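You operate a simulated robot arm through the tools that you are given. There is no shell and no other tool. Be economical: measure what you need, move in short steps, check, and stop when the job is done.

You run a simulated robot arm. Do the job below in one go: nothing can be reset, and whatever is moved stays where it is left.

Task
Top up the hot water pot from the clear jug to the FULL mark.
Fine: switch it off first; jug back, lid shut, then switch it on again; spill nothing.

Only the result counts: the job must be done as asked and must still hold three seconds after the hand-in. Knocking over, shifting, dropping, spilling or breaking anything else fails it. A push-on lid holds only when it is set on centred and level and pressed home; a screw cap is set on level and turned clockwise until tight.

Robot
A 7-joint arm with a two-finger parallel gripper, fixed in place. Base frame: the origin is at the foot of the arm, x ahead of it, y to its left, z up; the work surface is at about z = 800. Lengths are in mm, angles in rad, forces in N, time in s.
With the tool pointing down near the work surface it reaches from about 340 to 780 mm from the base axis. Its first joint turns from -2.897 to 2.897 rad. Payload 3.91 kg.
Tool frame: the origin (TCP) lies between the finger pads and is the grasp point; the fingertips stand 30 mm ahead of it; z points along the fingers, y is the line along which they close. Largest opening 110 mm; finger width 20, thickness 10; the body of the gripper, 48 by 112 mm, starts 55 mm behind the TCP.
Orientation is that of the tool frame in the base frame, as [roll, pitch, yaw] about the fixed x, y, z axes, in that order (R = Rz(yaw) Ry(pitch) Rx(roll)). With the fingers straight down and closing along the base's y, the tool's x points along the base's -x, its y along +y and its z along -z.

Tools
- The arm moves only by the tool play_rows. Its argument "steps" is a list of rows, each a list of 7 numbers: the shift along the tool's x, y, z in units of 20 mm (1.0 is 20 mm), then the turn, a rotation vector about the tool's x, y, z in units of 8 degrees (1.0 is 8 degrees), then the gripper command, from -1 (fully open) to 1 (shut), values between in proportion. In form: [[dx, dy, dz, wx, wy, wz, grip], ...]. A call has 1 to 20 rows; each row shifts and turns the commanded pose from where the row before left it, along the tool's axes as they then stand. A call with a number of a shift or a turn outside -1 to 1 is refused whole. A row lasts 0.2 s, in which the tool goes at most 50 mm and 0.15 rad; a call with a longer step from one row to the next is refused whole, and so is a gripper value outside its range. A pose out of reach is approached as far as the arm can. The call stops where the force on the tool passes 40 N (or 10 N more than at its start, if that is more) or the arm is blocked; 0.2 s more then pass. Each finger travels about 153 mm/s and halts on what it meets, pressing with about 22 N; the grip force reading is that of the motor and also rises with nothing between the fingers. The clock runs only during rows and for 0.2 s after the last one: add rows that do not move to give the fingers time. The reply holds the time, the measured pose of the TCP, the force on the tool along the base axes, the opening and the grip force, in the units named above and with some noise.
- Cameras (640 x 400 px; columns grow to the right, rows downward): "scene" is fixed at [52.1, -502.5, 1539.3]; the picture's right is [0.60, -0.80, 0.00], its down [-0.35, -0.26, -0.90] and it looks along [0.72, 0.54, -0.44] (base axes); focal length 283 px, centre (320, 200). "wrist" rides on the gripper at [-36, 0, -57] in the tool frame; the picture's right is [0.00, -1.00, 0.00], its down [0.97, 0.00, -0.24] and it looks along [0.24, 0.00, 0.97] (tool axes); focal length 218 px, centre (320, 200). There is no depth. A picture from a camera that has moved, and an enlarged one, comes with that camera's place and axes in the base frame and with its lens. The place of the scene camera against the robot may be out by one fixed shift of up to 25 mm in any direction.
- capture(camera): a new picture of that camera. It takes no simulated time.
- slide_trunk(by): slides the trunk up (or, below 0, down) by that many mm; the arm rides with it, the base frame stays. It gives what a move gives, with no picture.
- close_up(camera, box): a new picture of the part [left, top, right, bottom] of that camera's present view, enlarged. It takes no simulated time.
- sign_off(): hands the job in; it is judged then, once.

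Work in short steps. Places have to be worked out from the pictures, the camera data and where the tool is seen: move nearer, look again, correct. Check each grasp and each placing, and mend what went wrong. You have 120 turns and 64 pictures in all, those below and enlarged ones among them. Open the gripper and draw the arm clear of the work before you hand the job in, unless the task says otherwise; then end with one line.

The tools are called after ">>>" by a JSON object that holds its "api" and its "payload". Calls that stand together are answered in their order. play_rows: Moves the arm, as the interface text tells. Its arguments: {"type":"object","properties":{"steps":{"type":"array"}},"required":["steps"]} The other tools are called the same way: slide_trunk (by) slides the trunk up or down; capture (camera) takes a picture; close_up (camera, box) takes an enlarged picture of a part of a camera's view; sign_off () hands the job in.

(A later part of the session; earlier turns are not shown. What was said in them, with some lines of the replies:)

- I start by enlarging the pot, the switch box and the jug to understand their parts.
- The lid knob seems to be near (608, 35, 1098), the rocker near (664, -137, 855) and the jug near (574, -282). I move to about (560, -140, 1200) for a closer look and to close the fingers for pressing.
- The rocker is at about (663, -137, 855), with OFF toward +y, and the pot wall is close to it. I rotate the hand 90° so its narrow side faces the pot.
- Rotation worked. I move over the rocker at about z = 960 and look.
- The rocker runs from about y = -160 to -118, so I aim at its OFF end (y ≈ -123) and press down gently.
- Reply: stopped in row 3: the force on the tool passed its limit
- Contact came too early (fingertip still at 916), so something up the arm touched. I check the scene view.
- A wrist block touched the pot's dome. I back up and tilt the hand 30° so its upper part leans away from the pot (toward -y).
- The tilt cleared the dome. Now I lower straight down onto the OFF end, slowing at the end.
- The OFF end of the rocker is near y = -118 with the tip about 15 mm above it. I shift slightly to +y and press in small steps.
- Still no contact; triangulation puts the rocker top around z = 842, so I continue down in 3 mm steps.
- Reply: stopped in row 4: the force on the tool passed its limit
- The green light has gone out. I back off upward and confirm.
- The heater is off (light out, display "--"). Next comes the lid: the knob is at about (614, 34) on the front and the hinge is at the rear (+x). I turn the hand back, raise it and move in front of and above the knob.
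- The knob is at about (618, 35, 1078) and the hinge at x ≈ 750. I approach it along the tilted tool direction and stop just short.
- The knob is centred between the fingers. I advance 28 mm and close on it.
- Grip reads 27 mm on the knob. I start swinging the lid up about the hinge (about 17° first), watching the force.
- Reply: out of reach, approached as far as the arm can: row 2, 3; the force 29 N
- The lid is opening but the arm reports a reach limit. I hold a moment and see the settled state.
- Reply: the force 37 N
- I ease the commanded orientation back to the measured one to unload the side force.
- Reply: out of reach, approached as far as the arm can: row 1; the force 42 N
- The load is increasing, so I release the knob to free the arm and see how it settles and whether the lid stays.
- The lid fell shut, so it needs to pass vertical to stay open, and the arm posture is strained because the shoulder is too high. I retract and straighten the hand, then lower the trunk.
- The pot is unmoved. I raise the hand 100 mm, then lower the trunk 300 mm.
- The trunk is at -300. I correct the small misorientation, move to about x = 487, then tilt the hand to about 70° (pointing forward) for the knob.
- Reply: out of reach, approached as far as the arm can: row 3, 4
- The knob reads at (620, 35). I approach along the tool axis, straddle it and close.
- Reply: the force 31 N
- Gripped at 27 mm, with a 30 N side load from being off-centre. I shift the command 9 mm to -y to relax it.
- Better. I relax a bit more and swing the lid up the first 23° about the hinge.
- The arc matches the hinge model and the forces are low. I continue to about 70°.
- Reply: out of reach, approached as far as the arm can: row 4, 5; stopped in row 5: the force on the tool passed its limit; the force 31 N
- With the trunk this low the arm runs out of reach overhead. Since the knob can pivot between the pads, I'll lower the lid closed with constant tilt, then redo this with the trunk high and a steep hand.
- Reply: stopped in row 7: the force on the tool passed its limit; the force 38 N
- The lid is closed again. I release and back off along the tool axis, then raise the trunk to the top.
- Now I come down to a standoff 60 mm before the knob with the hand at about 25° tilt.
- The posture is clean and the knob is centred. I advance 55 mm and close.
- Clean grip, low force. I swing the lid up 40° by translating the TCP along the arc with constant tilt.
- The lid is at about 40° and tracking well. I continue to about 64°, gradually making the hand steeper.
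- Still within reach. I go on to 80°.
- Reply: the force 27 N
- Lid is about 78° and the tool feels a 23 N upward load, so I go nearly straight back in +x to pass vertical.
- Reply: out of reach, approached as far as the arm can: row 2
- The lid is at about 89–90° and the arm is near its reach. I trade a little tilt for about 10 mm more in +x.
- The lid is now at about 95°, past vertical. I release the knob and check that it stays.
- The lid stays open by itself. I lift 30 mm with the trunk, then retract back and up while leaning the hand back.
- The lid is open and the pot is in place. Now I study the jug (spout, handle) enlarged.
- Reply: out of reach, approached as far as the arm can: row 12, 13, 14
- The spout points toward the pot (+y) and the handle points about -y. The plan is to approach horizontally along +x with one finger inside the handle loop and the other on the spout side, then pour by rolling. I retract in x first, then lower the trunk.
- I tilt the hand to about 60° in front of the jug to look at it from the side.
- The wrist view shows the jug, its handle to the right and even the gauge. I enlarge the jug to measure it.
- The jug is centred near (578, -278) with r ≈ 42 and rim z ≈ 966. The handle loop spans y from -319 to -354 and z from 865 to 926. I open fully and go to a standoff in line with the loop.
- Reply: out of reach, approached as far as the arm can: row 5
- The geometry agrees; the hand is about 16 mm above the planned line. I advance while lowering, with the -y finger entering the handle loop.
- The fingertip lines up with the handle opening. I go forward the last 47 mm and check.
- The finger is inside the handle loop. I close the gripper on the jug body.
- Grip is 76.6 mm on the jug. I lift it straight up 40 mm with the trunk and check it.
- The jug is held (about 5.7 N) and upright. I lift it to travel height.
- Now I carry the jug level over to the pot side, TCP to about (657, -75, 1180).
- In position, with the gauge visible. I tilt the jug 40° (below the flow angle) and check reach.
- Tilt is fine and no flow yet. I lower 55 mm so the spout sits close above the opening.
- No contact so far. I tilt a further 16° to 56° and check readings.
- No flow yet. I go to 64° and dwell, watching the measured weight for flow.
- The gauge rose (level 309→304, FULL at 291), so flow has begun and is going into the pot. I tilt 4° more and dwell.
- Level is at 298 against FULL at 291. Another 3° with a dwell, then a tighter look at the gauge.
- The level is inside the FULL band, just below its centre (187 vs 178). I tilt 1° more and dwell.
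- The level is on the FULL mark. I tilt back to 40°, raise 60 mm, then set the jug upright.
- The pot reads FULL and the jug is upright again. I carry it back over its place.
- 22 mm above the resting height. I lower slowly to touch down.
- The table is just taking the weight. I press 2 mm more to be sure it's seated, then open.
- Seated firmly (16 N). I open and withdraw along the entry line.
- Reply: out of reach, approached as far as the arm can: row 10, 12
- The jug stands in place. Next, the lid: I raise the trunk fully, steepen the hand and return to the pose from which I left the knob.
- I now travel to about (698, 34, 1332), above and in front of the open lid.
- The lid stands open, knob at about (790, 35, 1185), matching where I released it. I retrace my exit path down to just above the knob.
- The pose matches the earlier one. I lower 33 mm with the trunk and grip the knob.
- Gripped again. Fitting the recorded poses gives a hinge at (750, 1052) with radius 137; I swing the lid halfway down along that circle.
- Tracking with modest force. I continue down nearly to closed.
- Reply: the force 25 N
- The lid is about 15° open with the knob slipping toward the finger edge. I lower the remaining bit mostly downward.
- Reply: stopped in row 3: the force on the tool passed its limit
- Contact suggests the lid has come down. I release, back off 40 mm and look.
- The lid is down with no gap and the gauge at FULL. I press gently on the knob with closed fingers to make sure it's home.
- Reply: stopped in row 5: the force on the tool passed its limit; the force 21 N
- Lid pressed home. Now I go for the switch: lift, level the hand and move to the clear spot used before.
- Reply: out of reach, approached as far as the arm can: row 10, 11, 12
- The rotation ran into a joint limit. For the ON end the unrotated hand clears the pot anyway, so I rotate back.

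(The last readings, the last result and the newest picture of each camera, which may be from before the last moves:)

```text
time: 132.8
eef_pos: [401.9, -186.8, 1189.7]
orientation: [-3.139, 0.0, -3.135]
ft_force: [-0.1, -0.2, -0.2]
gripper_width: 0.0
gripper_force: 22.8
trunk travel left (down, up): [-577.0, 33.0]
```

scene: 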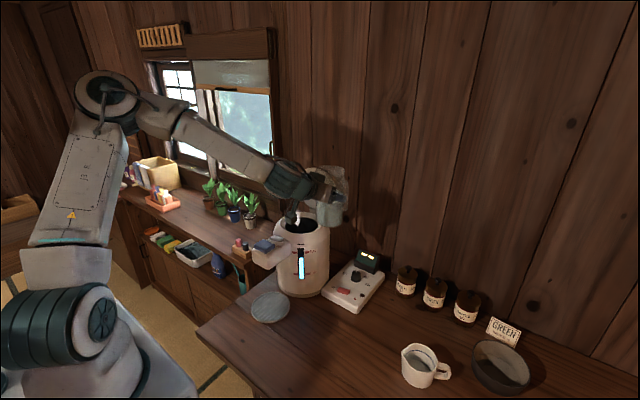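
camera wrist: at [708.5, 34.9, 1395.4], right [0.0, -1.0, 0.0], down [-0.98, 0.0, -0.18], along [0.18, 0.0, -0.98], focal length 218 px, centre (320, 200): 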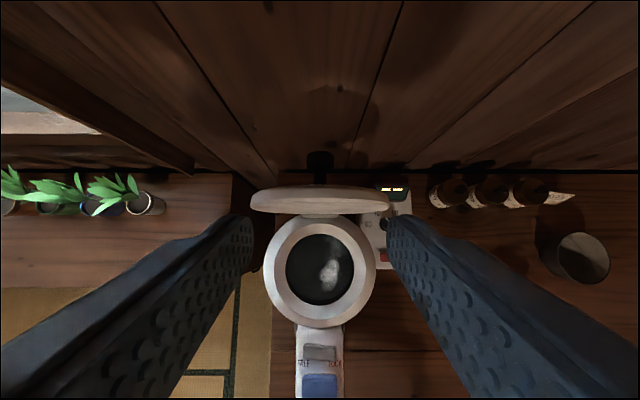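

Now I move forward and down to above the switch's ON end.

>>> {"api": "play_rows", "payload": {"steps": [[-0.99, 0.104, 0.6, 0, 0, 0, 1], [-0.99, 0.104, 0.6, 0, 0, 0, 1], [-0.99, 0.104, 0.6, 0, 0, 0, 1], [-0.99, 0.104, 0.6, 0, 0, 0, 1], [-0.99, 0.104, 0.6, 0, 0, 0, 1], [-0.99, 0.104, 0.6, 0, 0, 0, 1], [-0.99, 0.104, 0.6, 0, 0, 0, 1], [-0.99, 0.104, 0.6, 0, 0, 0, 1], [-0.99, 0.104, 0.6, 0, 0, 0, 1], [-0.99, 0.104, 0.6, 0, 0, 0, 1], [-0.99, 0.104, 0.6, 0, 0, 0, 1], [-0.99, 0.104, 0.6, 0, 0, 0, 1], [-0.99, 0, 1, 0, 0, 0, 1], [-0.4, 0, 1, 0, 0, 0, 1], [0, 0, 1, 0, 0, 0, 1]]}}

>>> {"api": "capture", "payload": {"camera": "wrist"}}

```text
time: 136.0
eef_pos: [669.4, -160.3, 984.2]
orientation: [-3.138, 0.0, -3.14]
ft_force: [0.7, -0.1, 0.1]
gripper_width: 0.1
gripper_force: 21.7
trunk travel left (down, up): [-577.0, 33.0]
```

```text
4 pictures are left
camera wrist: at [704.7, -161.5, 1042.1], right [0.0, -1.0, 0.0], down [-0.97, 0.0, 0.24], along [-0.24, 0.0, -0.97], focal length 218 px, centre (320, 200)
```

wrist: 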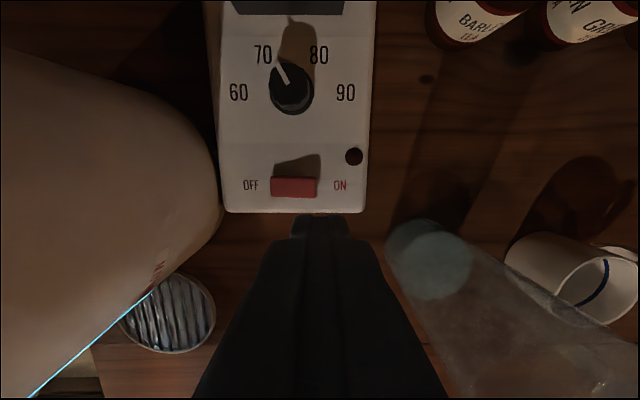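

The rocker spans y from -159 to -116 at x = 668. I align to y ≈ -154 and press down on the ON end.

>>> {"api": "play_rows", "payload": {"steps": [[0.05, 0.3, 0, 0, 0, 0, 1], [0, 0, 1, 0, 0, 0, 1], [0, 0, 1, 0, 0, 0, 1], [0, 0, 1, 0, 0, 0, 1], [0, 0, 1, 0, 0, 0, 1], [0, 0, 0.4, 0, 0, 0, 1], [0, 0, 0.15, 0, 0, 0, 1], [0, 0, 0.15, 0, 0, 0, 1], [0, 0, 0.15, 0, 0, 0, 1], [0, 0, 0.15, 0, 0, 0, 1], [0, 0, 0.15, 0, 0, 0, 1], [0, 0, 0.15, 0, 0, 0, 1], [0, 0, 0.15, 0, 0, 0, 1], [0, 0, 0.15, 0, 0, 0, 1]]}}

```text
time: 139.0
eef_pos: [667.3, -155.5, 875.9]
orientation: [-3.138, 0.004, -3.139]
ft_force: [1.5, -1.8, 17.1]
gripper_width: 0.0
gripper_force: 22.0
trunk travel left (down, up): [-577.0, 33.0]
```

Contact at 17 N; I press slightly further to make it click.

>>> {"api": "play_rows", "payload": {"steps": [[0, 0, 0.1, 0, 0, 0, 1], [0, 0, 0.1, 0, 0, 0, 1], [0, 0, 0.1, 0, 0, 0, 1], [0, 0, 0.1, 0, 0, 0, 1]]}}

>>> {"api": "play_rows", "payload": {"steps": [[0, 0, -0.6, 0, 0, 0, 1], [0, 0, -1, 0, 0, 0, 1], [0, 0, -1, 0, 0, 0, 1], [0, 0, -1, 0, 0, 0, 1], [0, 0, -1, 0, 0, 0, 1], [0, 0, -1, 0, 0, 0, 1], [0, 0, -1, 0, 0, 0, 1], [0, 0, -1, 0, 0, 0, 1], [0, 0, -1, 0, 0, 0, 1], [0, 0, -1, 0, 0, 0, 1], [0, 0, -1, 0, 0, 0, 1]]}}

>>> {"api": "capture", "payload": {"camera": "scene"}}

```text
time: 139.6
eef_pos: [666.8, -156.1, 875.7]
orientation: [-3.134, 0.008, -3.14]
ft_force: [-10.9, -0.9, 16.8]
gripper_width: 0.0
gripper_force: 22.1
trunk travel left (down, up): [-577.0, 33.0]
stopped in row 3: the force on the tool passed its limit (the readings are from after the stop); the commanded pose is now the measured one
```

```text
time: 142.0
eef_pos: [668.3, -153.4, 1083.2]
orientation: [-3.134, 0.003, -3.138]
ft_force: [-0.3, 0.4, -1.3]
gripper_width: 0.2
gripper_force: 22.0
trunk travel left (down, up): [-577.0, 33.0]
```

```text
3 pictures are left
```

scene: 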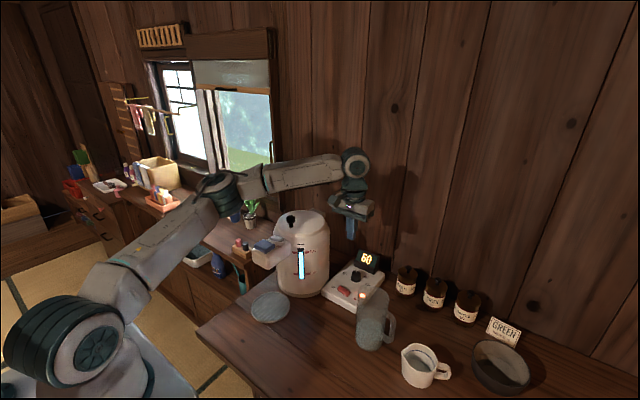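

The switch lit up, but the display now reads around "60". I enlarge to check the dial and display.

>>> {"api": "close_up", "payload": {"camera": "scene", "box": [260, 200, 420, 350]}}

```text
2.67 times, centred on (340, 275) of scene
camera zoom: at [52.1, -502.5, 1539.3], right [0.6, -0.8, 0.0], down [-0.35, -0.26, -0.9], along [0.72, 0.54, -0.44], focal length 755 px, centre (267, 0)
```

zoom: 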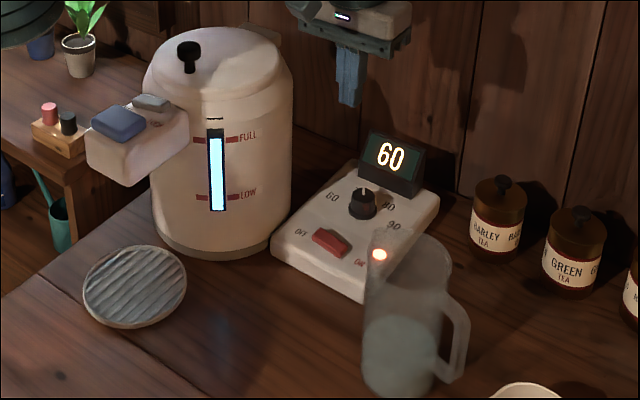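

The orange light shows heating: water is at 60 and the dial is still at 70. The lid is shut, the level is at FULL and the jug is back. I open the gripper and draw the arm clear.

>>> {"api": "play_rows", "payload": {"steps": [[0, 0, -1, 0, 0, 0, 1], [0, 0, -1, 0, 0, 0, 1], [0, 0, -1, 0, 0, 0, 1], [0, 0, -1, 0, 0, 0, 1], [0, 0, -1, 0, 0, 0, 1], [1, 0, -0.5, 0, 0, 0, 0], [1, 0, -0.5, 0, 0, 0, -0.5], [1, 0, -0.5, 0, 0, 0, -1], [1, 0, 0, 0, 0, 0, -1], [1, 0, 0, 0, 0, 0, -1], [1, 0, 0, 0, 0, 0, -1], [1, 0, 0, 0, 0, 0, -1], [1, 0, 0, 0, 0, 0, -1], [1, 0, 0, 0, 0, 0, -1], [1, 0, 0, 0, 0, 0, -1], [1, 0, 0, 0, 0, 0, -1]]}}

>>> {"api": "capture", "payload": {"camera": "scene"}}

```text
time: 145.4
eef_pos: [446.3, -151.9, 1212.2]
orientation: [-3.134, 0.006, -3.139]
ft_force: [0.4, -0.5, -0.2]
gripper_width: 109.7
gripper_force: 0.1
trunk travel left (down, up): [-577.0, 33.0]
```

```text
1 pictures are left
```

scene: 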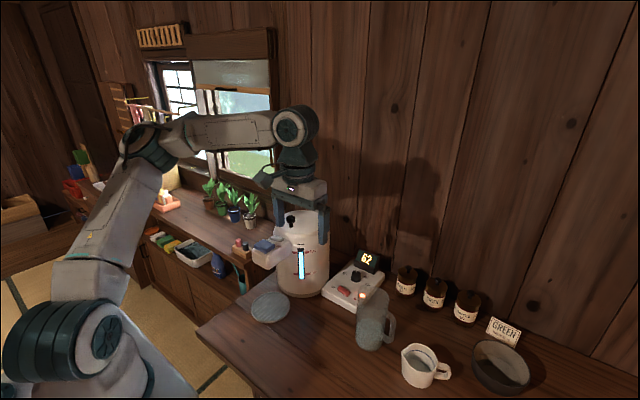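

Everything is in place: the heater is on and warming (62), the lid is shut, the level is at FULL, the jug is back and the arm is clear. I hand in.

>>> {"api": "sign_off", "payload": {}}

```text
The job is handed in.
```

The pot is filled to the FULL mark from the jug. I switched it off first, put the jug back in its place, shut and pressed down the lid, then switched it back on; it was heating at 62 with the dial still at 70, and I saw no spills in the pictures.
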